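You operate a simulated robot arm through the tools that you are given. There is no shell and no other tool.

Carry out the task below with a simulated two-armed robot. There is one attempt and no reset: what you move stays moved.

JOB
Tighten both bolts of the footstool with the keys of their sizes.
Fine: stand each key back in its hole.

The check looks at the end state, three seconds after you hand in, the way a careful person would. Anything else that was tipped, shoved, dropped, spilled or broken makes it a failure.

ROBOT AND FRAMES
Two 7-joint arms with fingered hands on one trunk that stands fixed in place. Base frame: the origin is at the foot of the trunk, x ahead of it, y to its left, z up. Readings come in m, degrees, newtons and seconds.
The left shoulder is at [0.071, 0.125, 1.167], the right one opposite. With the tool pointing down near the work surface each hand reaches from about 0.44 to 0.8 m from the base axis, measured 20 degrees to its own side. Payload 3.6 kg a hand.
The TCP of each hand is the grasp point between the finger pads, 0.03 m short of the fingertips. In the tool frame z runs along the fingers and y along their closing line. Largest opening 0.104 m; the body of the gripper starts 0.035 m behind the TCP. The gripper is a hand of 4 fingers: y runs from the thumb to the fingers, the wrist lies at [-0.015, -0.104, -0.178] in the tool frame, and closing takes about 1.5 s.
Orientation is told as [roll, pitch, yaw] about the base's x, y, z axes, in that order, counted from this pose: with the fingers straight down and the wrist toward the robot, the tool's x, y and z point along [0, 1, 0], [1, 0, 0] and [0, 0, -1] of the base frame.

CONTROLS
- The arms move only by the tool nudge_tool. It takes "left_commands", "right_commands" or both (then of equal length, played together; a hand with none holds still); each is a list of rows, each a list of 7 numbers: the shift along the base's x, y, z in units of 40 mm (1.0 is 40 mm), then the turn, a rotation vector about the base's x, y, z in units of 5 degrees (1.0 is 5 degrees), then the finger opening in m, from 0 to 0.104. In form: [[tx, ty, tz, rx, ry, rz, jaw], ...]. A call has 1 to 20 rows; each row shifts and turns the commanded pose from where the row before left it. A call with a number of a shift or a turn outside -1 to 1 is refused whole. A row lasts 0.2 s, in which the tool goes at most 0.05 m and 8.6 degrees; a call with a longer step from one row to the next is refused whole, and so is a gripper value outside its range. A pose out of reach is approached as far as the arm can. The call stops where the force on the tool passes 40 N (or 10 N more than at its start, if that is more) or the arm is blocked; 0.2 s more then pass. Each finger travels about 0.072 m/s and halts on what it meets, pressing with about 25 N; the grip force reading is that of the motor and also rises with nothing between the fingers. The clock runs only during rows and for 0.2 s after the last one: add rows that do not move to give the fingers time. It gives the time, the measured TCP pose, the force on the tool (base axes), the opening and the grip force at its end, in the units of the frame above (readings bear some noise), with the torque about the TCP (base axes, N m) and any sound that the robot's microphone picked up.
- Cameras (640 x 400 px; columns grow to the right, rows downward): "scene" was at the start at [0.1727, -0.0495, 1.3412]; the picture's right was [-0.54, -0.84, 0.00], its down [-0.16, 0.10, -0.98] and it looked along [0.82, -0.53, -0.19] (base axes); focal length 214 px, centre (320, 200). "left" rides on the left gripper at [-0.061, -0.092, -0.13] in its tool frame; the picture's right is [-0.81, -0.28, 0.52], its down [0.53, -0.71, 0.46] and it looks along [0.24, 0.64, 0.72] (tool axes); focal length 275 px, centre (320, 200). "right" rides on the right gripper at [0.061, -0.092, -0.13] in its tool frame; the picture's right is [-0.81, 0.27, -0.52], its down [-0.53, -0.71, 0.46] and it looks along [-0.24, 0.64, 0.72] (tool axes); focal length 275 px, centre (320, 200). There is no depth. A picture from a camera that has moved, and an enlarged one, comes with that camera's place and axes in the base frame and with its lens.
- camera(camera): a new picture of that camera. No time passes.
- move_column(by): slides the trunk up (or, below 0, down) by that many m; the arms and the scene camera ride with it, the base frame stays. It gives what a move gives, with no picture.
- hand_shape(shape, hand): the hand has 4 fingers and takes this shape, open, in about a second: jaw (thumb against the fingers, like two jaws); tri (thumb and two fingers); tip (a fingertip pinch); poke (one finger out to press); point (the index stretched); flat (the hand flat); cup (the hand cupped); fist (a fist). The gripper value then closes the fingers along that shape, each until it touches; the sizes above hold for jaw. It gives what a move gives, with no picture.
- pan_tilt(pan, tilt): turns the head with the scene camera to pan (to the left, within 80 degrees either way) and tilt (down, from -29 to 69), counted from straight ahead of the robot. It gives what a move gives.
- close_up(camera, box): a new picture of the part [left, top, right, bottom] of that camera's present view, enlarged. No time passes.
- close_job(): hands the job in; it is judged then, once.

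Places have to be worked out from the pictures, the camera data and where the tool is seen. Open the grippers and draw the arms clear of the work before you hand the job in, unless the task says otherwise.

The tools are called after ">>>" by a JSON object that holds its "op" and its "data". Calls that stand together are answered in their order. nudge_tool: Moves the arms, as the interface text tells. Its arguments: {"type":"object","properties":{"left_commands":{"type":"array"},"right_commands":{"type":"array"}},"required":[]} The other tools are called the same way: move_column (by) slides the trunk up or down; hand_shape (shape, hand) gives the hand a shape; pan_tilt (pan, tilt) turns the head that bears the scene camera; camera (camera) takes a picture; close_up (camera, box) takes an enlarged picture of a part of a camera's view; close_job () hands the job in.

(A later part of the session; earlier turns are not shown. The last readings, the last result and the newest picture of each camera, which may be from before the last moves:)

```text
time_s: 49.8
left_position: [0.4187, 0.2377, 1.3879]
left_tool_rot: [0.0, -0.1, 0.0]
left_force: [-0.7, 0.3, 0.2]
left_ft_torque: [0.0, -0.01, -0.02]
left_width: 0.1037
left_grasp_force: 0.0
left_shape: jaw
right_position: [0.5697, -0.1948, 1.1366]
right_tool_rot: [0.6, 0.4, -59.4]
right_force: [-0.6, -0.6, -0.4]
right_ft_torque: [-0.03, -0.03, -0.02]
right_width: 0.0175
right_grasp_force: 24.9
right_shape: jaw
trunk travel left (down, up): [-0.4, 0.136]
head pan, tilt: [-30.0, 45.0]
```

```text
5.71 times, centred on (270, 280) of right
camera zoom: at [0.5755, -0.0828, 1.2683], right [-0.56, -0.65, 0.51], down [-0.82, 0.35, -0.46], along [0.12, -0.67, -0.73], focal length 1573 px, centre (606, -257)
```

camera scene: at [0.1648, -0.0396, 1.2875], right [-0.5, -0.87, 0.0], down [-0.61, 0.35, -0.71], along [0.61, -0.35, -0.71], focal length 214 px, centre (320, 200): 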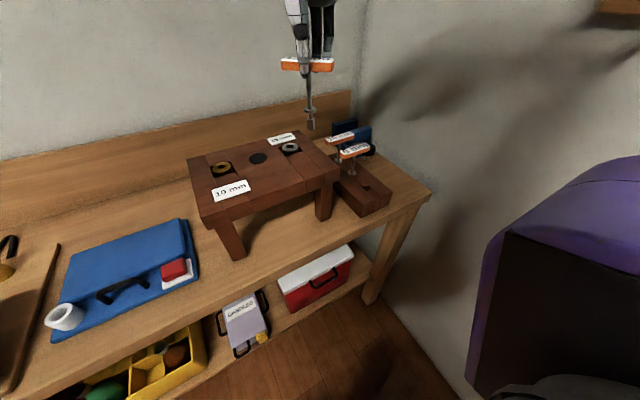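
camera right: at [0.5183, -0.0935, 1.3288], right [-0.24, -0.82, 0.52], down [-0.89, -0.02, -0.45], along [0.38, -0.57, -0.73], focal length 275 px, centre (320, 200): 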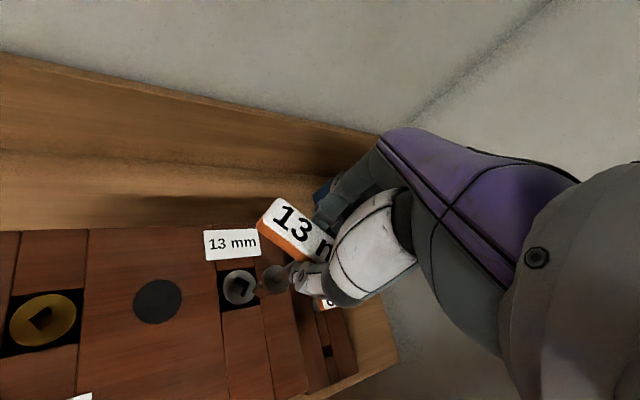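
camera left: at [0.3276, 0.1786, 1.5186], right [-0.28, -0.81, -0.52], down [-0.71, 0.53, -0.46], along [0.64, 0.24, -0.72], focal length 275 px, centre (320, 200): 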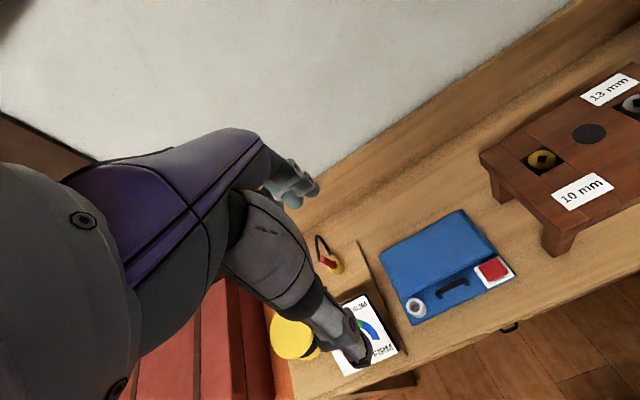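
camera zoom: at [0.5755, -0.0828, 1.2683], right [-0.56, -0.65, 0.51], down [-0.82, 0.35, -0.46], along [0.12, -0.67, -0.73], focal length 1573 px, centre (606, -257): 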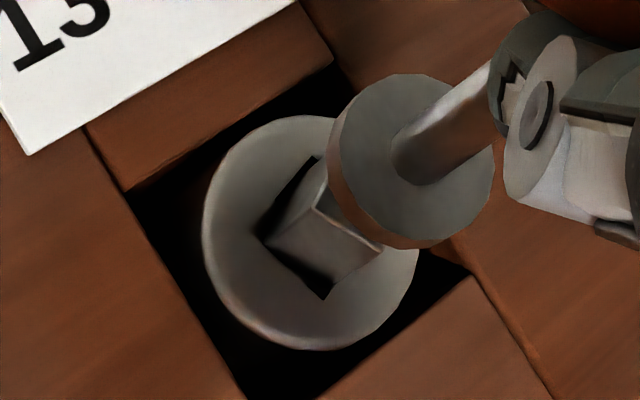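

The bolt has turned about 40° clockwise so far (hole now at 16° mod 90) with almost no torque, so it needs more. I lift the key out and turn the hand back by about 83° for another stroke.

>>> {"op": "nudge_tool", "data": {"right_commands": [[0, 0, 0.12, 0, 0, 0.3, 0.0], [0, 0, 0.12, 0, 0, 0.3, 0.0], [0, 0, 0.15, 0, 0, 0.4, 0.0], [0, 0, 0.25, 0, 0, 0.5, 0.0], [0, 0, 0.25, 0, 0, 1, 0.0], [0, 0, 0, 0, 0, 1, 0.0], [0, 0, 0, 0, 0, 1, 0.0], [0, 0, 0, 0, 0, 1, 0.0], [0, 0, 0, 0, 0, 1, 0.0], [0, 0, 0, 0, 0, 1, 0.0], [0, 0, 0, 0, 0, 1, 0.0], [0, 0, 0, 0, 0, 1, 0.0], [0, 0, 0, 0, 0, 1, 0.0], [0, 0, 0, 0, 0, 1, 0.0], [0, 0, 0, 0, 0, 0, 0.0]]}}

>>> {"op": "close_up", "data": {"camera": "scene", "box": [250, 50, 340, 170]}}

>>> {"op": "camera", "data": {"camera": "right"}}

```text
time_s: 53.0
left_position: [0.4192, 0.2393, 1.3887]
left_tool_rot: [0.0, 0.0, -0.1]
left_force: [0.2, 0.5, 0.6]
left_ft_torque: [0.0, 0.0, 0.0]
left_width: 0.1038
left_grasp_force: 0.0
left_shape: jaw
right_position: [0.5705, -0.1924, 1.173]
right_tool_rot: [0.6, 0.3, -1.8]
right_force: [-0.4, 0.3, -1.8]
right_ft_torque: [-0.01, -0.01, -0.02]
right_width: 0.0174
right_grasp_force: 25.1
right_shape: jaw
trunk travel left (down, up): [-0.4, 0.136]
head pan, tilt: [-30.0, 45.0]
```

```text
3.33 times, centred on (295, 110) of scene
camera zoom: at [0.165, -0.0395, 1.2874], right [-0.5, -0.87, 0.0], down [-0.61, 0.35, -0.71], along [0.61, -0.35, -0.71], focal length 715 px, centre (403, 500)
```

zoom: 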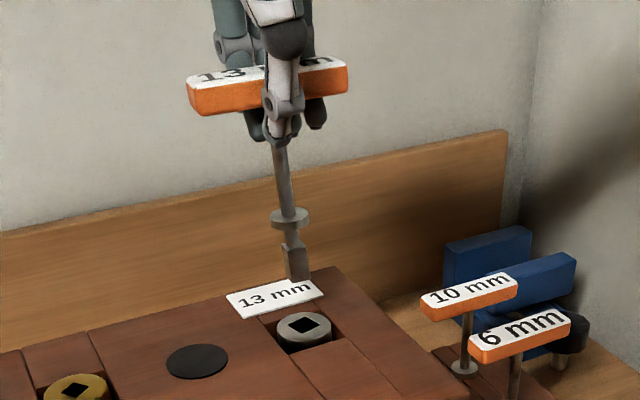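

```text
taken
camera right: at [0.4822, -0.1282, 1.3039], right [0.25, -0.82, 0.51], down [-0.73, -0.5, -0.46], along [0.63, -0.26, -0.73], focal length 275 px, centre (320, 200)
```

right: 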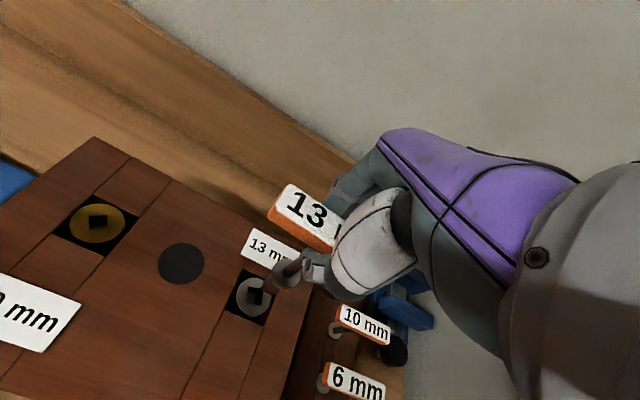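

The key has shifted in the grip and tilts slightly. I finish turning to +24° and straighten the hand, then measure again.

>>> {"op": "nudge_tool", "data": {"right_commands": [[0, 0, 0.1, -0.02, -0.01, 0.86, 0.0], [0, 0, 0.1, -0.02, -0.01, 0.86, 0.0], [0, 0, 0, -0.02, -0.01, 0.86, 0.0], [0, 0, 0, -0.02, -0.01, 0.86, 0.0], [0, 0, 0, -0.02, -0.01, 0.86, 0.0], [0, 0, 0, -0.02, -0.01, 0.86, 0.0], [0, 0, 0, 0, 0, 0, 0.0]]}}

>>> {"op": "close_up", "data": {"camera": "scene", "box": [260, 50, 330, 165]}}

>>> {"op": "camera", "data": {"camera": "right"}}

>>> {"op": "close_up", "data": {"camera": "right", "box": [240, 190, 340, 330]}}

```text
time_s: 54.6
left_position: [0.4188, 0.2388, 1.388]
left_tool_rot: [0.0, 0.1, 0.0]
left_force: [-0.6, -0.4, 0.8]
left_ft_torque: [-0.01, -0.01, 0.0]
left_width: 0.1037
left_grasp_force: 0.0
left_shape: jaw
right_position: [0.5696, -0.1934, 1.1802]
right_tool_rot: [-0.2, 0.1, 24.0]
right_force: [0.5, -1.3, -0.7]
right_ft_torque: [0.03, -0.01, 0.01]
right_width: 0.0172
right_grasp_force: 24.9
right_shape: jaw
trunk travel left (down, up): [-0.4, 0.136]
head pan, tilt: [-30.0, 45.0]
```

```text
3.48 times, centred on (295, 108) of scene
camera zoom: at [0.1649, -0.0396, 1.2875], right [-0.5, -0.87, 0.0], down [-0.61, 0.35, -0.71], along [0.61, -0.35, -0.71], focal length 746 px, centre (407, 522)
```

zoom: 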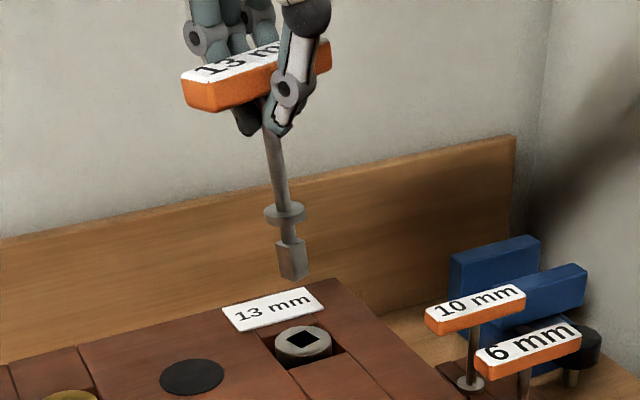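

```text
taken
camera right: at [0.4625, -0.1718, 1.3112], right [0.58, -0.63, 0.52], down [-0.44, -0.78, -0.45], along [0.69, 0.04, -0.73], focal length 275 px, centre (320, 200)
```

right: 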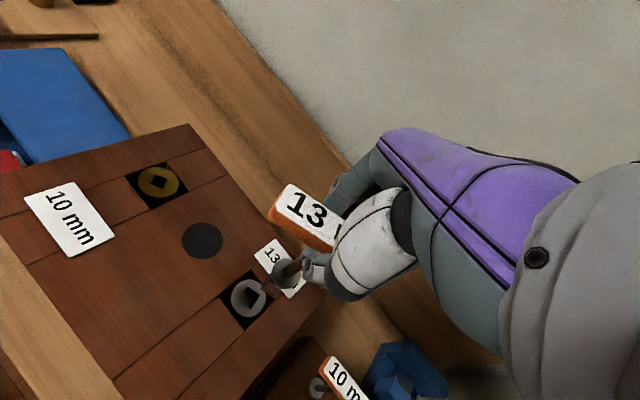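

```text
2.86 times, centred on (290, 260) of right
camera zoom: at [0.4625, -0.1718, 1.3112], right [0.58, -0.63, 0.52], down [-0.44, -0.78, -0.45], along [0.69, 0.04, -0.73], focal length 786 px, centre (406, 29)
```

zoom: 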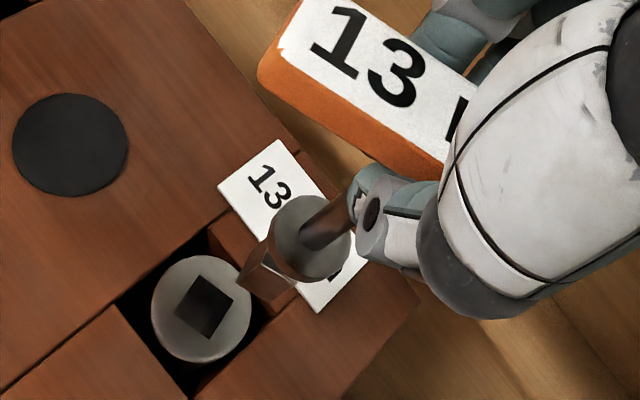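

I take high-magnification views of bit and hole to compute the key's tilt, angle and offset at this yaw.

>>> {"op": "close_up", "data": {"camera": "scene", "box": [280, 80, 310, 160]}}

>>> {"op": "close_up", "data": {"camera": "scene", "box": [280, 108, 306, 148]}}

>>> {"op": "close_up", "data": {"camera": "right", "box": [225, 255, 315, 325]}}

>>> {"op": "close_up", "data": {"camera": "right", "box": [310, 150, 410, 310]}}

```text
5.00 times, centred on (295, 120) of scene
camera zoom: at [0.1649, -0.0396, 1.2875], right [-0.5, -0.87, 0.0], down [-0.61, 0.35, -0.71], along [0.61, -0.35, -0.71], focal length 1072 px, centre (445, 600)
```

zoom: 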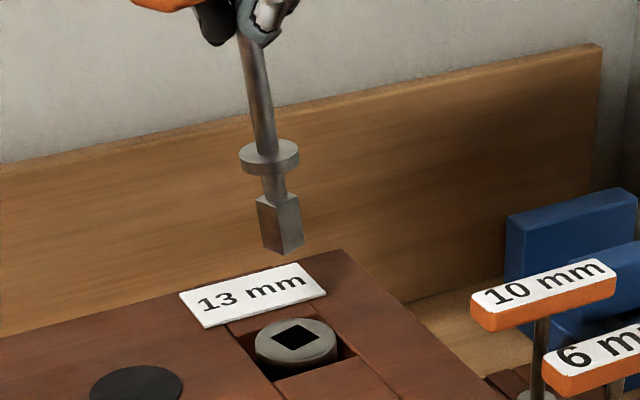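

```text
10.00 times, centred on (293, 128) of scene
camera zoom: at [0.1649, -0.0396, 1.2875], right [-0.5, -0.87, 0.0], down [-0.61, 0.35, -0.71], along [0.61, -0.35, -0.71], focal length 2145 px, centre (590, 920)
```

zoom: 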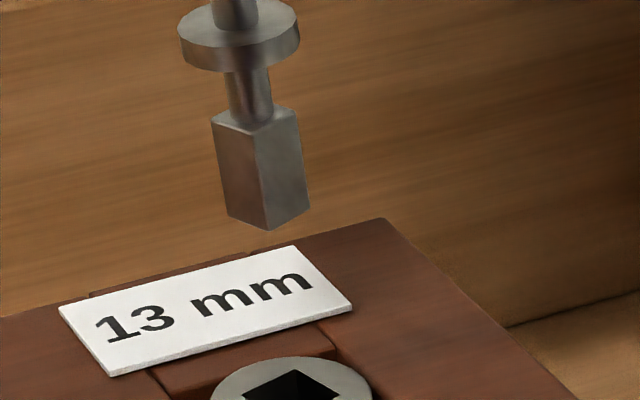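

```text
5.71 times, centred on (270, 290) of right
camera zoom: at [0.4625, -0.1718, 1.3112], right [0.58, -0.63, 0.52], down [-0.44, -0.78, -0.45], along [0.69, 0.04, -0.73], focal length 1573 px, centre (606, -314)
```

zoom: 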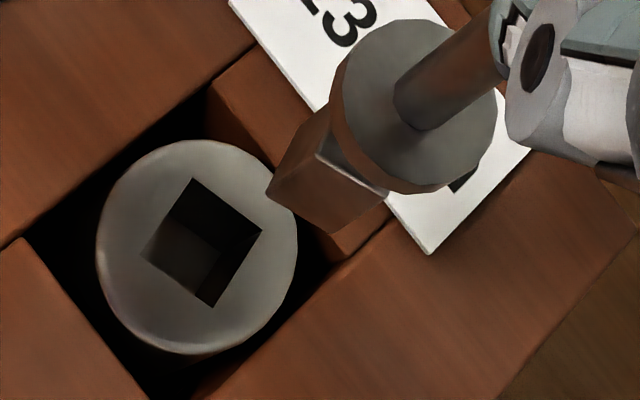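

```text
2.50 times, centred on (360, 230) of right
camera zoom: at [0.4625, -0.1718, 1.3112], right [0.58, -0.63, 0.52], down [-0.44, -0.78, -0.45], along [0.69, 0.04, -0.73], focal length 688 px, centre (220, 125)
```

zoom: 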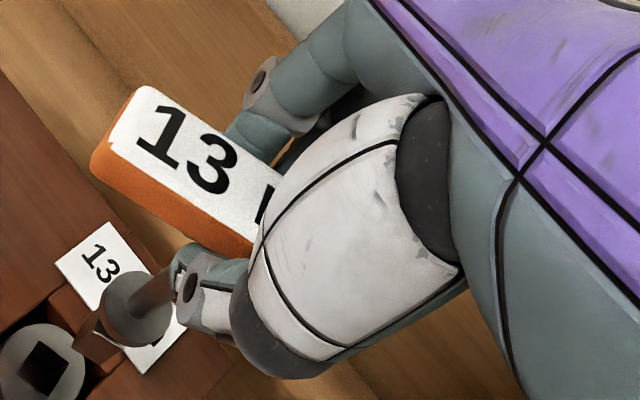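

The key tilts about 2.7° (tip toward -y), its bit is turned about 19.5° and the hole 15.2°. I tilt the hand to stand the key upright, correct the yaw by -4.5°, and measure again.

>>> {"op": "nudge_tool", "data": {"right_commands": [[-0.07, -0.05, 0, 0.25, -0.11, -0.45, 0.0], [-0.07, -0.05, 0, 0.25, -0.11, -0.45, 0.0], [0, 0, 0, 0, 0, 0, 0.0]]}}

>>> {"op": "close_up", "data": {"camera": "scene", "box": [275, 80, 310, 155]}}

>>> {"op": "close_up", "data": {"camera": "scene", "box": [275, 115, 305, 155]}}

>>> {"op": "close_up", "data": {"camera": "right", "box": [225, 250, 315, 320]}}

```text
time_s: 55.4
left_position: [0.419, 0.2378, 1.3881]
left_tool_rot: [-0.1, 0.0, 0.0]
left_force: [-0.6, -0.8, 0.6]
left_ft_torque: [0.02, 0.0, 0.0]
left_width: 0.1037
left_grasp_force: 0.0
left_shape: jaw
right_position: [0.565, -0.1972, 1.1804]
right_tool_rot: [1.8, -1.8, 19.3]
right_force: [0.3, 0.2, -0.7]
right_ft_torque: [-0.02, 0.01, -0.03]
right_width: 0.0174
right_grasp_force: 24.9
right_shape: jaw
trunk travel left (down, up): [-0.4, 0.136]
head pan, tilt: [-30.0, 45.0]
```

```text
5.33 times, centred on (292, 118) of scene
camera zoom: at [0.1651, -0.0396, 1.2874], right [-0.5, -0.87, 0.0], down [-0.61, 0.35, -0.71], along [0.61, -0.35, -0.71], focal length 1144 px, centre (467, 640)
```

zoom: 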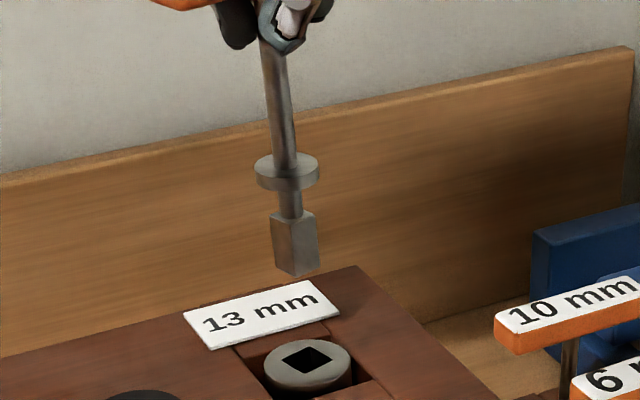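

```text
10.00 times, centred on (290, 135) of scene
camera zoom: at [0.1651, -0.0396, 1.2874], right [-0.5, -0.87, 0.0], down [-0.61, 0.35, -0.71], along [0.61, -0.35, -0.71], focal length 2145 px, centre (620, 850)
```

zoom: 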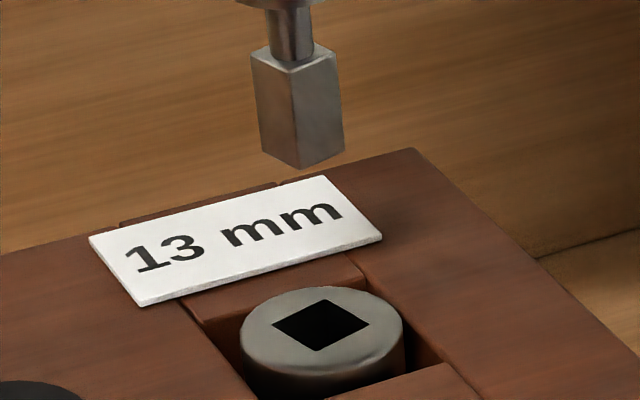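

```text
5.71 times, centred on (270, 285) of right
camera zoom: at [0.4563, -0.1728, 1.3096], right [0.52, -0.69, 0.5], down [-0.49, -0.72, -0.49], along [0.7, 0.01, -0.71], focal length 1573 px, centre (606, -286)
```

zoom: 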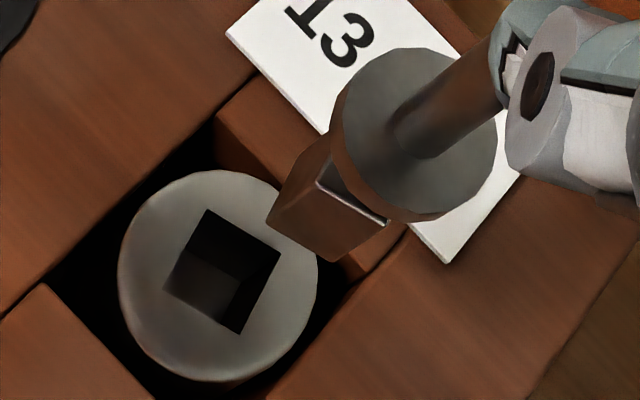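

After straightening, bit and hole agree within about 1.5 mm and a few degrees, the tip about 41 mm above the bolt. I shift slightly and come down 34 mm, then check.

>>> {"op": "nudge_tool", "data": {"right_commands": [[-0.0375, 0.03, -0.25, 0, 0, 0, 0.0], [0, 0, -0.3, 0, 0, 0, 0.0], [0, 0, -0.3, 0, 0, 0, 0.0], [0, 0, 0, 0, 0, 0, 0.0]]}}

>>> {"op": "close_up", "data": {"camera": "scene", "box": [275, 115, 305, 155]}}

>>> {"op": "close_up", "data": {"camera": "right", "box": [225, 240, 315, 310]}}

```text
time_s: 56.4
left_position: [0.4187, 0.2381, 1.3876]
left_tool_rot: [-0.1, -0.1, 0.0]
left_force: [0.2, -0.9, 0.3]
left_ft_torque: [0.03, -0.03, -0.01]
left_width: 0.1036
left_grasp_force: 0.2
left_shape: jaw
right_position: [0.5639, -0.1949, 1.1468]
right_tool_rot: [1.8, -1.8, 19.3]
right_force: [-0.2, -0.2, -2.2]
right_ft_torque: [-0.01, 0.02, 0.0]
right_width: 0.0171
right_grasp_force: 25.3
right_shape: jaw
trunk travel left (down, up): [-0.4, 0.136]
head pan, tilt: [-30.0, 45.0]
```

```text
10.00 times, centred on (290, 135) of scene
camera zoom: at [0.1649, -0.0396, 1.2875], right [-0.5, -0.87, 0.0], down [-0.61, 0.35, -0.71], along [0.61, -0.35, -0.71], focal length 2145 px, centre (620, 850)
```

zoom: 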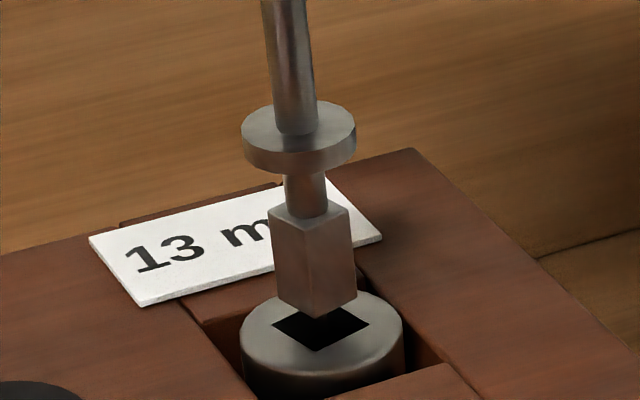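

```text
5.71 times, centred on (270, 275) of right
camera zoom: at [0.4549, -0.1718, 1.2755], right [0.52, -0.69, 0.5], down [-0.49, -0.72, -0.49], along [0.7, 0.01, -0.71], focal length 1573 px, centre (606, -229)
```

zoom: 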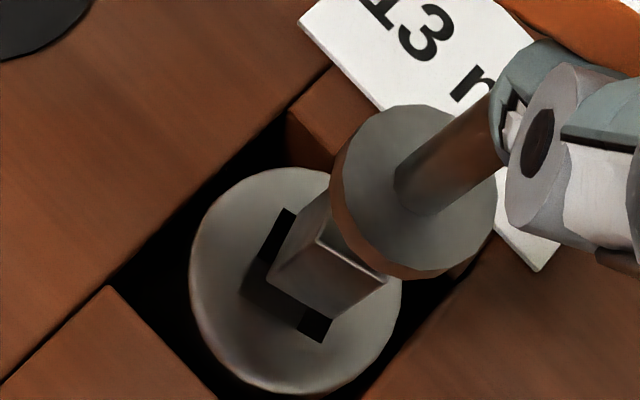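

The bit hangs a few millimetres over the hole. I zoom in closer to check the corner positions before going in.

>>> {"op": "close_up", "data": {"camera": "scene", "box": [284, 136, 300, 154]}}

>>> {"op": "close_up", "data": {"camera": "right", "box": [255, 265, 300, 305]}}

```text
16.00 times, centred on (292, 145) of scene
camera zoom: at [0.1649, -0.0396, 1.2875], right [-0.5, -0.87, 0.0], down [-0.61, 0.35, -0.71], along [0.61, -0.35, -0.71], focal length 3432 px, centre (768, 1080)
```

zoom: 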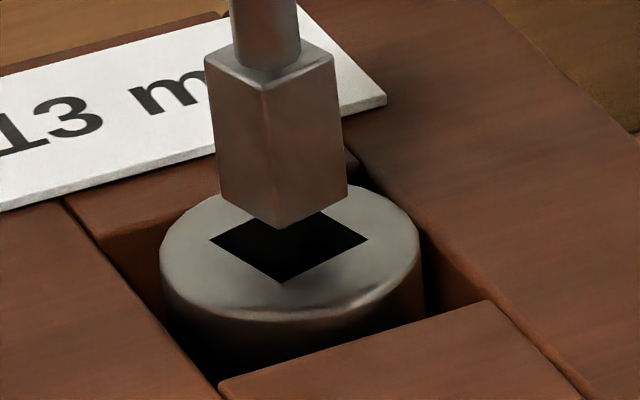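

```text
10.00 times, centred on (278, 285) of right
camera zoom: at [0.4549, -0.1718, 1.2755], right [0.52, -0.69, 0.5], down [-0.49, -0.72, -0.49], along [0.7, 0.01, -0.71], focal length 2753 px, centre (745, -650)
```

zoom: 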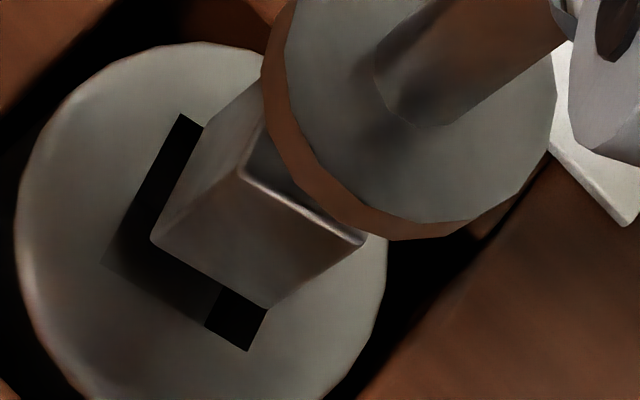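

Both views now agree: bit and hole are at 15.5° and aligned within 1 mm. I lower the key in small steps.

>>> {"op": "nudge_tool", "data": {"right_commands": [[0.01, 0, -0.1, 0, 0, 0, 0.0], [0, 0, -0.1, 0, 0, 0, 0.0], [0, 0, -0.1, 0, 0, 0, 0.0], [0, 0, -0.1, 0, 0, 0, 0.0], [0, 0, -0.1, 0, 0, 0, 0.0], [0, 0, 0, 0, 0, 0, 0.0]]}}

>>> {"op": "close_up", "data": {"camera": "scene", "box": [270, 100, 310, 158]}}

```text
time_s: 57.8
left_position: [0.4191, 0.238, 1.3882]
left_tool_rot: [0.0, 0.0, -0.1]
left_force: [-0.9, -0.5, 0.2]
left_ft_torque: [0.0, 0.0, 0.0]
left_width: 0.1036
left_grasp_force: 0.1
left_shape: jaw
right_position: [0.5625, -0.1958, 1.1264]
right_tool_rot: [1.7, -1.8, 19.2]
right_force: [-0.3, -0.5, -1.3]
right_ft_torque: [0.0, -0.04, 0.02]
right_width: 0.0174
right_grasp_force: 24.9
right_shape: jaw
trunk travel left (down, up): [-0.4, 0.136]
head pan, tilt: [-30.0, 45.0]
```

```text
6.90 times, centred on (290, 129) of scene
camera zoom: at [0.165, -0.0396, 1.2874], right [-0.5, -0.87, 0.0], down [-0.61, 0.35, -0.71], along [0.61, -0.35, -0.71], focal length 1479 px, centre (527, 690)
```

zoom: 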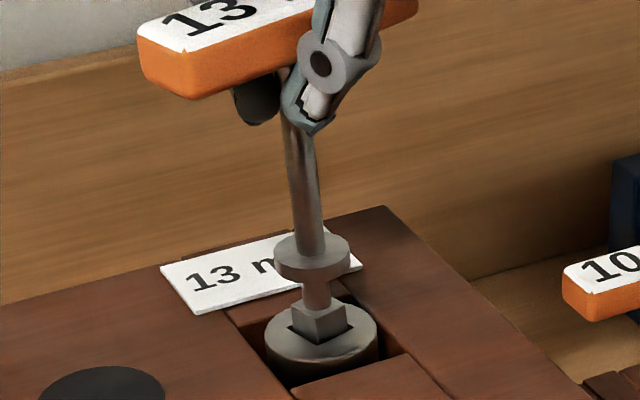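

The bit went in without force. I lower the last few millimetres until it seats.

>>> {"op": "nudge_tool", "data": {"right_commands": [[0, 0, -0.07, 0, 0, 0, 0.0], [0, 0, -0.07, 0, 0, 0, 0.0], [0, 0, -0.05, 0, 0, 0, 0.0], [0, 0, 0, 0, 0, 0, 0.0]]}}

```text
time_s: 58.8
left_position: [0.4189, 0.2383, 1.3893]
left_tool_rot: [0.0, 0.1, 0.0]
left_force: [0.3, -0.2, -0.6]
left_ft_torque: [-0.04, 0.02, 0.0]
left_width: 0.1036
left_grasp_force: 0.0
left_shape: jaw
right_position: [0.5627, -0.197, 1.119]
right_tool_rot: [1.8, -1.9, 19.3]
right_force: [-0.4, 1.3, -1.1]
right_ft_torque: [0.02, 0.01, -0.03]
right_width: 0.0174
right_grasp_force: 24.9
right_shape: jaw
trunk travel left (down, up): [-0.4, 0.136]
head pan, tilt: [-30.0, 45.0]
```

Not yet bottomed; two more small steps down.

>>> {"op": "nudge_tool", "data": {"right_commands": [[0, 0, -0.05, 0, 0, 0, 0.0], [0, 0, -0.03, 0, 0, 0, 0.0], [0, 0, 0, 0, 0, 0, 0.0]]}}

>>> {"op": "close_up", "data": {"camera": "scene", "box": [270, 100, 310, 158]}}

```text
time_s: 59.6
left_position: [0.4179, 0.2384, 1.3881]
left_tool_rot: [-0.1, 0.0, 0.0]
left_force: [-0.3, 0.3, -0.9]
left_ft_torque: [0.0, -0.03, 0.0]
left_width: 0.1039
left_grasp_force: 0.0
left_shape: jaw
right_position: [0.563, -0.1958, 1.1159]
right_tool_rot: [1.8, -1.9, 19.4]
right_force: [0.6, 0.2, 5.9]
right_ft_torque: [0.04, 0.01, -0.02]
right_width: 0.0173
right_grasp_force: 24.2
right_shape: jaw
trunk travel left (down, up): [-0.4, 0.136]
head pan, tilt: [-30.0, 45.0]
```

```text
6.90 times, centred on (290, 129) of scene
camera zoom: at [0.1645, -0.0395, 1.2876], right [-0.5, -0.87, 0.0], down [-0.61, 0.35, -0.71], along [0.61, -0.35, -0.71], focal length 1479 px, centre (527, 690)
```

zoom: 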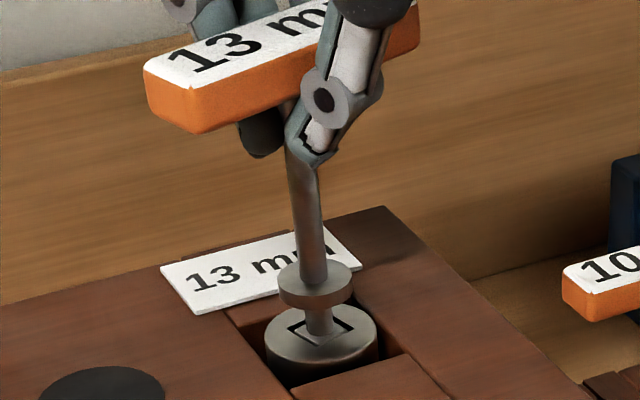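

Seated again (6 N). The key's axis is about 7 mm from the TCP, so I turn clockwise while letting the TCP orbit the bolt axis; first 20°.

>>> {"op": "nudge_tool", "data": {"right_commands": [[0, 0.0122, 0, 0, 0, -0.8, 0.0], [0, 0.0122, 0, 0, 0, -0.8, 0.0], [0, 0.0122, 0, 0, 0, -0.8, 0.0], [0, 0.0122, 0, 0, 0, -0.8, 0.0], [0, 0.0122, 0, 0, 0, -0.8, 0.0]]}}

>>> {"op": "close_up", "data": {"camera": "scene", "box": [270, 90, 310, 158]}}

```text
time_s: 60.8
left_position: [0.4183, 0.2394, 1.387]
left_tool_rot: [0.0, 0.0, -0.1]
left_force: [-0.7, -0.1, 0.3]
left_ft_torque: [0.04, 0.0, -0.05]
left_width: 0.1039
left_grasp_force: 0.0
left_shape: jaw
right_position: [0.5637, -0.1932, 1.1163]
right_tool_rot: [1.8, -1.9, -0.7]
right_force: [0.5, -1.5, 6.9]
right_ft_torque: [-0.04, 0.01, 0.03]
right_width: 0.0175
right_grasp_force: 24.7
right_shape: jaw
trunk travel left (down, up): [-0.4, 0.136]
head pan, tilt: [-30.0, 45.0]
```

```text
5.88 times, centred on (290, 124) of scene
camera zoom: at [0.1645, -0.0393, 1.2875], right [-0.5, -0.87, 0.0], down [-0.61, 0.35, -0.71], along [0.61, -0.35, -0.71], focal length 1262 px, centre (496, 647)
```

zoom: 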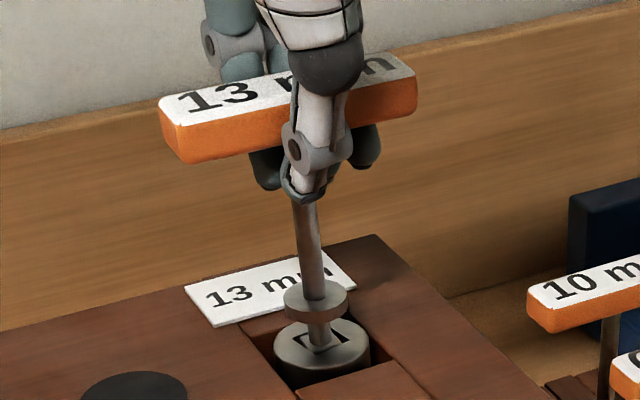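

Going well with low forces. I turn on another 20° with the matching orbit.

>>> {"op": "nudge_tool", "data": {"right_commands": [[0.004, 0.0115, 0, 0, 0, -0.8, 0.0], [0.004, 0.0115, 0, 0, 0, -0.8, 0.0], [0.004, 0.0115, 0, 0, 0, -0.8, 0.0], [0.004, 0.0115, 0, 0, 0, -0.8, 0.0], [0.004, 0.0115, 0, 0, 0, -0.8, 0.0]]}}

>>> {"op": "close_up", "data": {"camera": "scene", "box": [270, 90, 310, 158]}}

```text
time_s: 62.0
left_position: [0.4175, 0.2375, 1.3883]
left_tool_rot: [-0.1, 0.0, 0.0]
left_force: [-0.3, -0.5, 0.1]
left_ft_torque: [0.01, 0.03, -0.02]
left_width: 0.1038
left_grasp_force: 0.0
left_shape: jaw
right_position: [0.564, -0.1907, 1.1154]
right_tool_rot: [1.8, -1.7, -20.9]
right_force: [-0.1, -2.5, 2.9]
right_ft_torque: [-0.02, 0.03, 0.04]
right_width: 0.0173
right_grasp_force: 24.7
right_shape: jaw
trunk travel left (down, up): [-0.4, 0.136]
head pan, tilt: [-30.0, 45.0]
```

```text
5.88 times, centred on (290, 124) of scene
camera zoom: at [0.1647, -0.0398, 1.2875], right [-0.5, -0.87, 0.0], down [-0.61, 0.35, -0.71], along [0.61, -0.35, -0.71], focal length 1262 px, centre (496, 647)
```

zoom: 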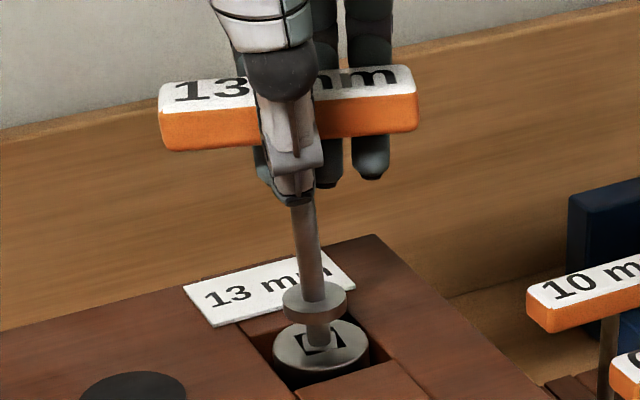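

Little torque still. Another 20° with the orbit continued and a trace of downward feed.

>>> {"op": "nudge_tool", "data": {"right_commands": [[0.0077, 0.0094, -0.005, 0, 0, -0.8, 0.0], [0.0077, 0.0094, -0.005, 0, 0, -0.8, 0.0], [0.0077, 0.0094, -0.005, 0, 0, -0.8, 0.0], [0.0077, 0.0094, -0.005, 0, 0, -0.8, 0.0], [0.0077, 0.0094, -0.005, 0, 0, -0.8, 0.0]]}}

>>> {"op": "close_up", "data": {"camera": "scene", "box": [270, 90, 310, 158]}}

```text
time_s: 63.2
left_position: [0.4193, 0.2386, 1.3889]
left_tool_rot: [0.0, 0.0, 0.0]
left_force: [-0.8, -0.3, -0.7]
left_ft_torque: [0.0, 0.02, 0.0]
left_width: 0.1038
left_grasp_force: 0.1
left_shape: jaw
right_position: [0.5654, -0.1888, 1.1158]
right_tool_rot: [1.8, -1.8, -40.8]
right_force: [-1.8, -3.3, -0.9]
right_ft_torque: [0.0, 0.06, 0.08]
right_width: 0.0172
right_grasp_force: 25.2
right_shape: jaw
trunk travel left (down, up): [-0.4, 0.136]
head pan, tilt: [-30.0, 45.0]
```

```text
5.88 times, centred on (290, 124) of scene
camera zoom: at [0.1649, -0.04, 1.2874], right [-0.5, -0.87, 0.0], down [-0.61, 0.35, -0.71], along [0.61, -0.35, -0.71], focal length 1262 px, centre (496, 647)
```

zoom: 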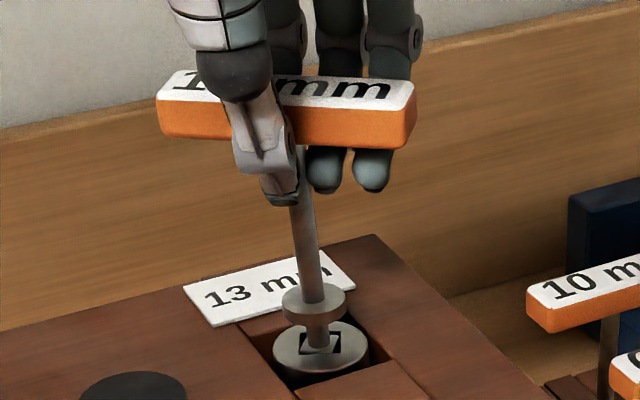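

Force and torque are rising a little and the bar lags the hand by some degrees. I measure the bolt's orientation now.

>>> {"op": "close_up", "data": {"camera": "scene", "box": [282, 136, 302, 156]}}

>>> {"op": "close_up", "data": {"camera": "right", "box": [230, 230, 320, 310]}}

```text
16.00 times, centred on (292, 146) of scene
camera zoom: at [0.1649, -0.04, 1.2874], right [-0.5, -0.87, 0.0], down [-0.61, 0.35, -0.71], along [0.61, -0.35, -0.71], focal length 3432 px, centre (768, 1064)
```

zoom: 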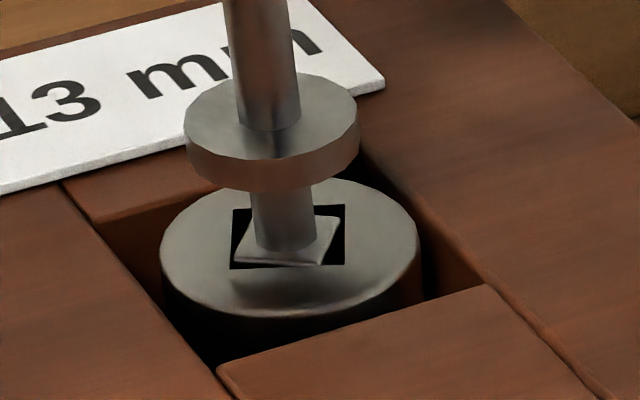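

```text
5.00 times, centred on (275, 270) of right
camera zoom: at [0.5313, -0.0819, 1.2441], right [-0.34, -0.79, 0.5], down [-0.87, 0.06, -0.49], along [0.36, -0.6, -0.71], focal length 1376 px, centre (545, -150)
```

zoom: 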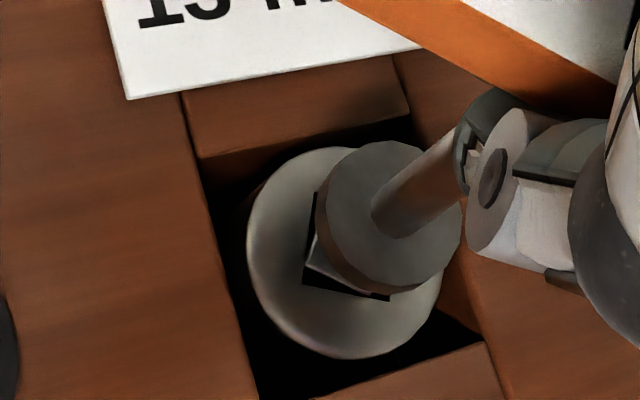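

The hole is now at about -25° (65° mod 90), so the bolt has turned about 80° in all, trailing the bit by the slack. I continue clockwise another 16°.

>>> {"op": "nudge_tool", "data": {"right_commands": [[0.009, 0.008, -0.01, 0, 0, -0.8, 0.0], [0.009, 0.008, -0.01, 0, 0, -0.8, 0.0], [0.0105, 0.0063, -0.01, 0, 0, -0.8, 0.0]]}}

>>> {"op": "close_up", "data": {"camera": "scene", "box": [270, 90, 310, 158]}}

>>> {"op": "close_up", "data": {"camera": "scene", "box": [282, 136, 302, 156]}}

```text
time_s: 64.0
left_position: [0.4177, 0.2378, 1.3889]
left_tool_rot: [0.0, 0.0, 0.0]
left_force: [-0.8, -0.2, 0.1]
left_ft_torque: [-0.01, -0.01, 0.02]
left_width: 0.1039
left_grasp_force: 0.0
left_shape: jaw
right_position: [0.5659, -0.1888, 1.1141]
right_tool_rot: [1.9, -1.9, -52.8]
right_force: [-1.0, -2.9, 0.9]
right_ft_torque: [-0.04, 0.06, 0.05]
right_width: 0.0173
right_grasp_force: 25.2
right_shape: jaw
trunk travel left (down, up): [-0.4, 0.136]
head pan, tilt: [-30.0, 45.0]
```

```text
5.88 times, centred on (290, 124) of scene
camera zoom: at [0.1647, -0.04, 1.2875], right [-0.5, -0.87, 0.0], down [-0.61, 0.35, -0.71], along [0.61, -0.35, -0.71], focal length 1262 px, centre (496, 647)
```

zoom: 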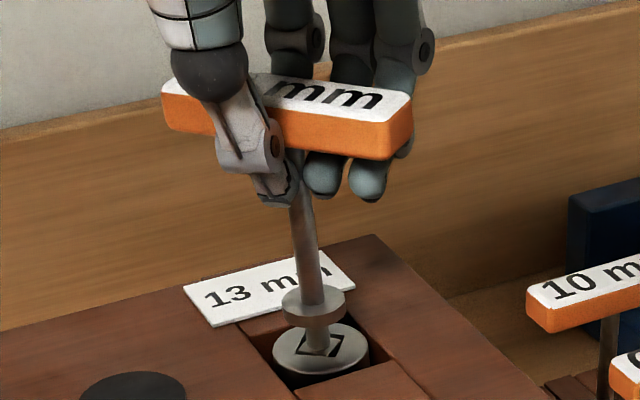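

```text
16.00 times, centred on (292, 146) of scene
camera zoom: at [0.1647, -0.04, 1.2875], right [-0.5, -0.87, 0.0], down [-0.61, 0.35, -0.71], along [0.61, -0.35, -0.71], focal length 3432 px, centre (768, 1064)
```

zoom: 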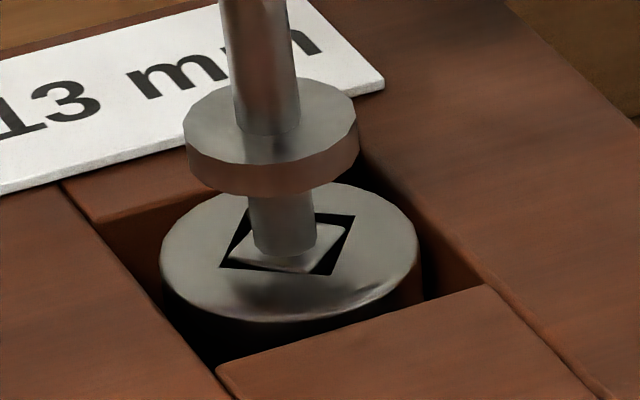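

The bolt keeps following and sinks slightly. I take the last few degrees of this stroke up to yaw -59°.

>>> {"op": "nudge_tool", "data": {"right_commands": [[0.0105, 0.0063, -0.01, 0, 0, -0.65, 0.0], [0.0105, 0.005, -0.01, 0, 0, -0.65, 0.0]]}}

>>> {"op": "close_up", "data": {"camera": "scene", "box": [282, 136, 302, 156]}}

>>> {"op": "close_up", "data": {"camera": "scene", "box": [270, 80, 310, 158]}}

```text
time_s: 64.6
left_position: [0.4181, 0.2389, 1.3893]
left_tool_rot: [0.0, -0.1, 0.0]
left_force: [1.2, 0.4, -0.7]
left_ft_torque: [0.0, -0.01, 0.0]
left_width: 0.1037
left_grasp_force: 0.0
left_shape: jaw
right_position: [0.568, -0.1889, 1.1133]
right_tool_rot: [1.9, -1.8, -59.3]
right_force: [-2.3, -2.9, 3.6]
right_ft_torque: [-0.05, 0.06, 0.05]
right_width: 0.0172
right_grasp_force: 25.6
right_shape: jaw
trunk travel left (down, up): [-0.4, 0.136]
head pan, tilt: [-30.0, 45.0]
```

```text
16.00 times, centred on (292, 146) of scene
camera zoom: at [0.1644, -0.0399, 1.2875], right [-0.5, -0.87, 0.0], down [-0.61, 0.35, -0.71], along [0.61, -0.35, -0.71], focal length 3432 px, centre (768, 1064)
```

zoom: 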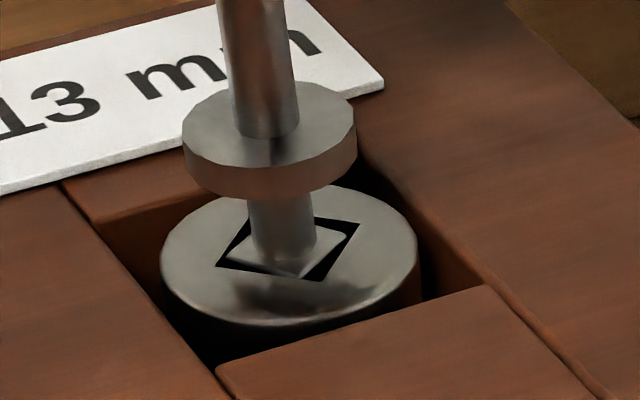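

```text
5.13 times, centred on (290, 119) of scene
camera zoom: at [0.1644, -0.0399, 1.2875], right [-0.5, -0.87, 0.0], down [-0.61, 0.35, -0.71], along [0.61, -0.35, -0.71], focal length 1100 px, centre (474, 615)
```

zoom: 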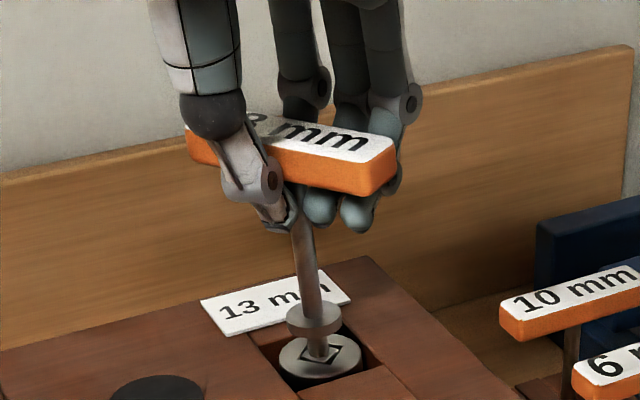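

The hole is now at -44.5°, so the bolt has turned 100° in all; still little torque. I lift the key out and turn the hand back for the next stroke, first to about +25°.

>>> {"op": "nudge_tool", "data": {"right_commands": [[-0.01, -0.006, 0.1, 0, 0, 0.6, 0.0], [-0.01, -0.006, 0.12, 0, 0, 0.6, 0.0], [-0.01, -0.006, 0.15, 0, 0, 0.6, 0.0], [-0.01, -0.008, 0.25, 0, 0, 1, 0.0], [-0.01, -0.01, 0.3, 0, 0, 1, 0.0], [-0.006, -0.0125, 0, 0, 0, 1, 0.0], [-0.006, -0.0125, 0, 0, 0, 1, 0.0], [-0.006, -0.0125, 0, 0, 0, 1, 0.0], [-0.006, -0.0125, 0, 0, 0, 1, 0.0], [-0.005, -0.0125, 0, 0, 0, 1, 0.0], [-0.003, -0.0125, 0, 0, 0, 1, 0.0], [-0.002, -0.0125, 0, 0, 0, 1, 0.0], [0, -0.0125, 0, 0, 0, 1, 0.0], [0, -0.0125, 0, 0, 0, 1, 0.0], [0, -0.0125, 0, 0, 0, 1, 0.0], [0, -0.0125, 0, 0, 0, 1, 0.0], [0, -0.0125, 0, 0, 0, 1, 0.0], [0, -0.0125, 0, 0, 0, 1, 0.0], [0, 0, 0, 0, 0, 0, 0.0]]}}

>>> {"op": "close_up", "data": {"camera": "scene", "box": [270, 80, 310, 158]}}

```text
time_s: 68.6
left_position: [0.4182, 0.2401, 1.3876]
left_tool_rot: [0.1, 0.0, 0.1]
left_force: [-0.4, -0.1, -0.5]
left_ft_torque: [-0.04, 0.0, 0.0]
left_width: 0.1036
left_grasp_force: 0.0
left_shape: jaw
right_position: [0.5641, -0.1949, 1.1508]
right_tool_rot: [1.8, -1.8, 24.9]
right_force: [0.1, 0.2, -1.0]
right_ft_torque: [0.0, -0.01, 0.0]
right_width: 0.0171
right_grasp_force: 25.2
right_shape: jaw
trunk travel left (down, up): [-0.4, 0.136]
head pan, tilt: [-30.0, 45.0]
```

```text
5.13 times, centred on (290, 119) of scene
camera zoom: at [0.1649, -0.0395, 1.2875], right [-0.5, -0.87, 0.0], down [-0.61, 0.35, -0.71], along [0.61, -0.35, -0.71], focal length 1100 px, centre (474, 615)
```

zoom: 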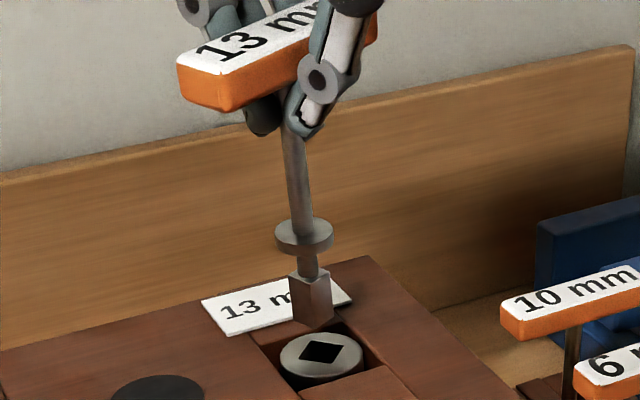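

The key is out and above the bolt at yaw 24.9°. I try 8° more to see if it is within reach.

>>> {"op": "nudge_tool", "data": {"right_commands": [[0.003, -0.012, 0, 0, 0, 0.8, 0.0], [0.003, -0.012, 0, 0, 0, 0.8, 0.0]]}}

```text
time_s: 69.2
left_position: [0.4203, 0.2372, 1.3876]
left_tool_rot: [0.0, -0.1, 0.1]
left_force: [0.4, 0.1, -1.5]
left_ft_torque: [0.03, 0.03, 0.01]
left_width: 0.1035
left_grasp_force: 0.1
left_shape: jaw
right_position: [0.5638, -0.1884, 1.1472]
right_tool_rot: [2.0, -1.5, 32.3]
right_force: [0.2, 0.2, -1.4]
right_ft_torque: [-0.01, 0.02, 0.0]
right_width: 0.0176
right_grasp_force: 25.1
right_shape: jaw
right hand out of reach, approached as far as the arm can: row 2
trunk travel left (down, up): [-0.4, 0.136]
head pan, tilt: [-30.0, 45.0]
```

Yaw 32° is the edge of reach. I measure bit and hole angles here to see if the slack suffices.

>>> {"op": "close_up", "data": {"camera": "scene", "box": [280, 128, 304, 158]}}

>>> {"op": "close_up", "data": {"camera": "right", "box": [240, 250, 310, 310]}}

```text
13.33 times, centred on (292, 143) of scene
camera zoom: at [0.1656, -0.0401, 1.2873], right [-0.5, -0.87, 0.0], down [-0.61, 0.35, -0.71], along [0.61, -0.35, -0.71], focal length 2860 px, centre (693, 960)
```

zoom: 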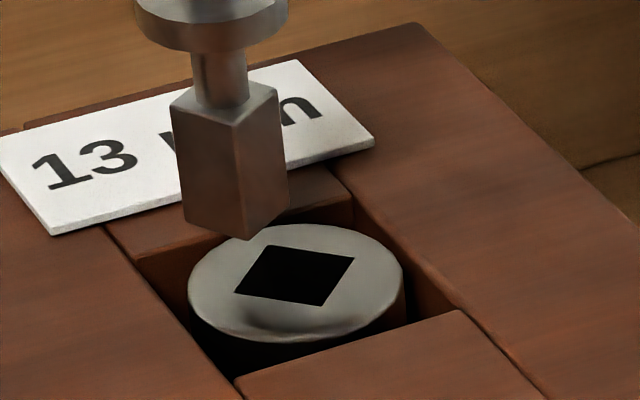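

```text
6.67 times, centred on (275, 280) of right
camera zoom: at [0.4543, -0.1896, 1.2773], right [0.66, -0.56, 0.5], down [-0.32, -0.81, -0.49], along [0.68, 0.17, -0.71], focal length 1835 px, centre (620, -333)
```

zoom: 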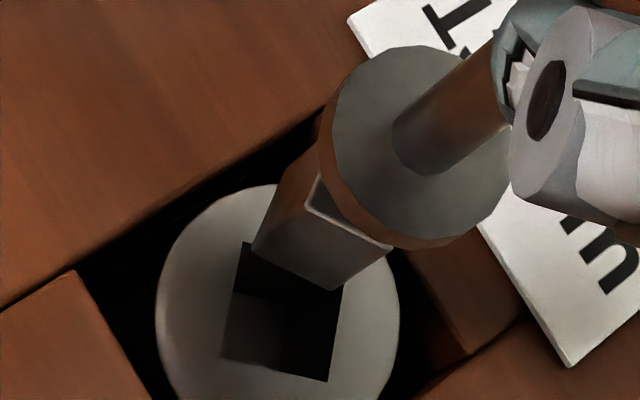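

Bit 30°, hole 44°: 14° apart, just beyond the slack of about 13°. I test whether lowering the trunk (bringing the shoulders forward) extends the yaw range: first I turn back a little and rise 8 cm.

>>> {"op": "nudge_tool", "data": {"right_commands": [[0, -0.04, 0.6, 0, 0, -1, 0.0], [0, -0.04, 0.7, 0, 0, -1, 0.0], [0, 0, 0.7, 0, 0, 0, 0.0], [0, 0, 0, 0, 0, 0, 0.0]]}}

>>> {"op": "move_column", "data": {"by": -0.08}}

>>> {"op": "camera", "data": {"camera": "scene"}}

```text
time_s: 70.2
left_position: [0.4195, 0.2362, 1.3874]
left_tool_rot: [0.0, 0.0, 0.0]
left_force: [0.6, -0.7, 0.6]
left_ft_torque: [-0.07, 0.0, 0.01]
left_width: 0.1036
left_grasp_force: 0.0
left_shape: jaw
right_position: [0.5636, -0.1912, 1.228]
right_tool_rot: [1.8, -1.9, 22.8]
right_force: [0.5, -0.2, -0.6]
right_ft_torque: [0.0, 0.01, -0.01]
right_width: 0.0177
right_grasp_force: 25.1
right_shape: jaw
trunk travel left (down, up): [-0.4, 0.136]
head pan, tilt: [-30.0, 45.0]
```

```text
time_s: 71.3
left_position: [0.4267, 0.2392, 1.3025]
left_tool_rot: [-0.1, 0.9, -0.1]
left_force: [-1.2, -0.2, 0.6]
left_ft_torque: [-0.02, -0.03, -0.02]
left_width: 0.1039
left_grasp_force: 0.0
left_shape: jaw
right_position: [0.5626, -0.1915, 1.1482]
right_tool_rot: [1.8, -1.9, 22.9]
right_force: [-0.6, 0.1, -0.5]
right_ft_torque: [-0.01, 0.0, -0.02]
right_width: 0.0174
right_grasp_force: 25.4
right_shape: jaw
trunk travel left (down, up): [-0.32, 0.216]
head pan, tilt: [-30.0, 45.0]
```

```text
taken
camera scene: at [0.1831, -0.0396, 1.2078], right [-0.5, -0.87, 0.0], down [-0.61, 0.35, -0.71], along [0.61, -0.35, -0.71], focal length 214 px, centre (320, 200)
```

scene: 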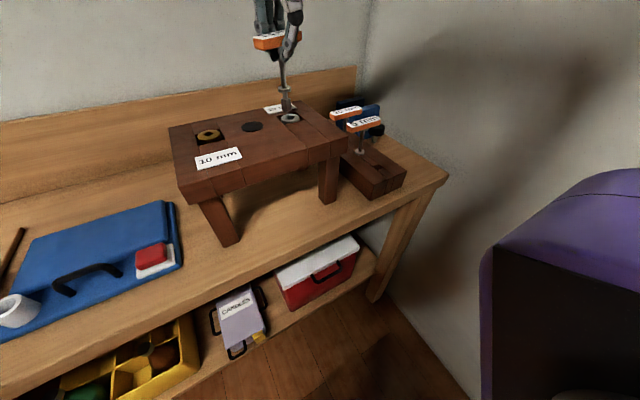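

The trunk is 8 cm lower and the hand held its pose. I test yaw +33° here.

>>> {"op": "nudge_tool", "data": {"right_commands": [[0, -0.01, 0, 0, 0, 1, 0.0], [0, -0.01, 0, 0, 0, 1, 0.0]]}}

```text
time_s: 71.9
left_position: [0.4293, 0.2379, 1.3018]
left_tool_rot: [0.0, 1.1, 0.0]
left_force: [0.0, 0.1, -0.5]
left_ft_torque: [0.04, 0.05, -0.03]
left_width: 0.1035
left_grasp_force: 0.0
left_shape: jaw
right_position: [0.5647, -0.1942, 1.1466]
right_tool_rot: [1.9, -1.6, 32.7]
right_force: [0.0, -0.5, -1.5]
right_ft_torque: [0.04, -0.01, 0.04]
right_width: 0.0174
right_grasp_force: 25.3
right_shape: jaw
trunk travel left (down, up): [-0.32, 0.216]
head pan, tilt: [-30.0, 45.0]
```

Yaw 32.7° is reached without trouble now. I try 8° more.

>>> {"op": "nudge_tool", "data": {"right_commands": [[0.003, -0.012, 0, 0, 0, 0.8, 0.0], [0.003, -0.012, 0, 0, 0, 0.8, 0.0]]}}

```text
time_s: 72.5
left_position: [0.4267, 0.2387, 1.3018]
left_tool_rot: [-0.2, 1.0, -0.1]
left_force: [-0.5, -0.1, 0.4]
left_ft_torque: [-0.04, 0.0, 0.04]
left_width: 0.1037
left_grasp_force: 0.1
left_shape: jaw
right_position: [0.5638, -0.1917, 1.1485]
right_tool_rot: [1.8, -1.9, 32.8]
right_force: [-0.1, 0.4, -1.7]
right_ft_torque: [0.0, -0.01, 0.02]
right_width: 0.0172
right_grasp_force: 25.3
right_shape: jaw
right hand out of reach, approached as far as the arm can: row 1, 2
trunk travel left (down, up): [-0.32, 0.216]
head pan, tilt: [-30.0, 45.0]
```

The limit here is about +33°. I lower the trunk another 8 cm in the same way (rise first, a bit less yaw) and test again.

>>> {"op": "nudge_tool", "data": {"right_commands": [[0, 0.01, 0.4, 0, 0, -1, 0.0], [0, 0.01, 0.8, 0, 0, -1, 0.0], [0, 0, 0.8, 0, 0, 0, 0.0], [0, 0, 0, 0, 0, 0, 0.0]]}}

>>> {"op": "move_column", "data": {"by": -0.08}}

```text
time_s: 73.5
left_position: [0.4274, 0.2386, 1.3022]
left_tool_rot: [0.0, 1.0, 0.0]
left_force: [0.4, -0.5, 0.2]
left_ft_torque: [-0.02, 0.0, 0.02]
left_width: 0.1034
left_grasp_force: 0.0
left_shape: jaw
right_position: [0.565, -0.1926, 1.2287]
right_tool_rot: [2.0, -2.0, 22.8]
right_force: [-0.1, 0.1, -0.4]
right_ft_torque: [0.02, 0.01, 0.01]
right_width: 0.0172
right_grasp_force: 25.1
right_shape: jaw
trunk travel left (down, up): [-0.32, 0.216]
head pan, tilt: [-30.0, 45.0]
```

```text
time_s: 74.7
left_position: [0.454, 0.2378, 1.2019]
left_tool_rot: [-0.2, 4.5, -0.3]
left_force: [0.2, -0.3, 0.5]
left_ft_torque: [0.03, -0.01, -0.02]
left_width: 0.1037
left_grasp_force: 0.1
left_shape: jaw
right_position: [0.5642, -0.1928, 1.1486]
right_tool_rot: [1.8, -2.0, 22.9]
right_force: [-0.6, -0.1, -0.3]
right_ft_torque: [0.01, 0.03, 0.01]
right_width: 0.0173
right_grasp_force: 24.9
right_shape: jaw
trunk travel left (down, up): [-0.24, 0.296]
head pan, tilt: [-30.0, 45.0]
```

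Now I test yaw toward +40° at this trunk height.

>>> {"op": "nudge_tool", "data": {"right_commands": [[0, -0.01, 0, 0, 0, 1, 0.0], [0, -0.01, 0, 0, 0, 1, 0.0], [0, -0.01, 0, 0, 0, 0.6, 0.0]]}}

```text
time_s: 75.5
left_position: [0.454, 0.237, 1.2021]
left_tool_rot: [-0.2, 4.4, -0.2]
left_force: [0.0, 0.5, -0.5]
left_ft_torque: [-0.01, 0.01, 0.02]
left_width: 0.1035
left_grasp_force: 0.0
left_shape: jaw
right_position: [0.5646, -0.1937, 1.1477]
right_tool_rot: [1.9, -2.0, 32.7]
right_force: [-1.1, -0.2, -0.1]
right_ft_torque: [-0.02, 0.01, 0.01]
right_width: 0.0176
right_grasp_force: 25.5
right_shape: jaw
right hand out of reach, approached as far as the arm can: row 3
trunk travel left (down, up): [-0.24, 0.296]
head pan, tilt: [-30.0, 45.0]
```

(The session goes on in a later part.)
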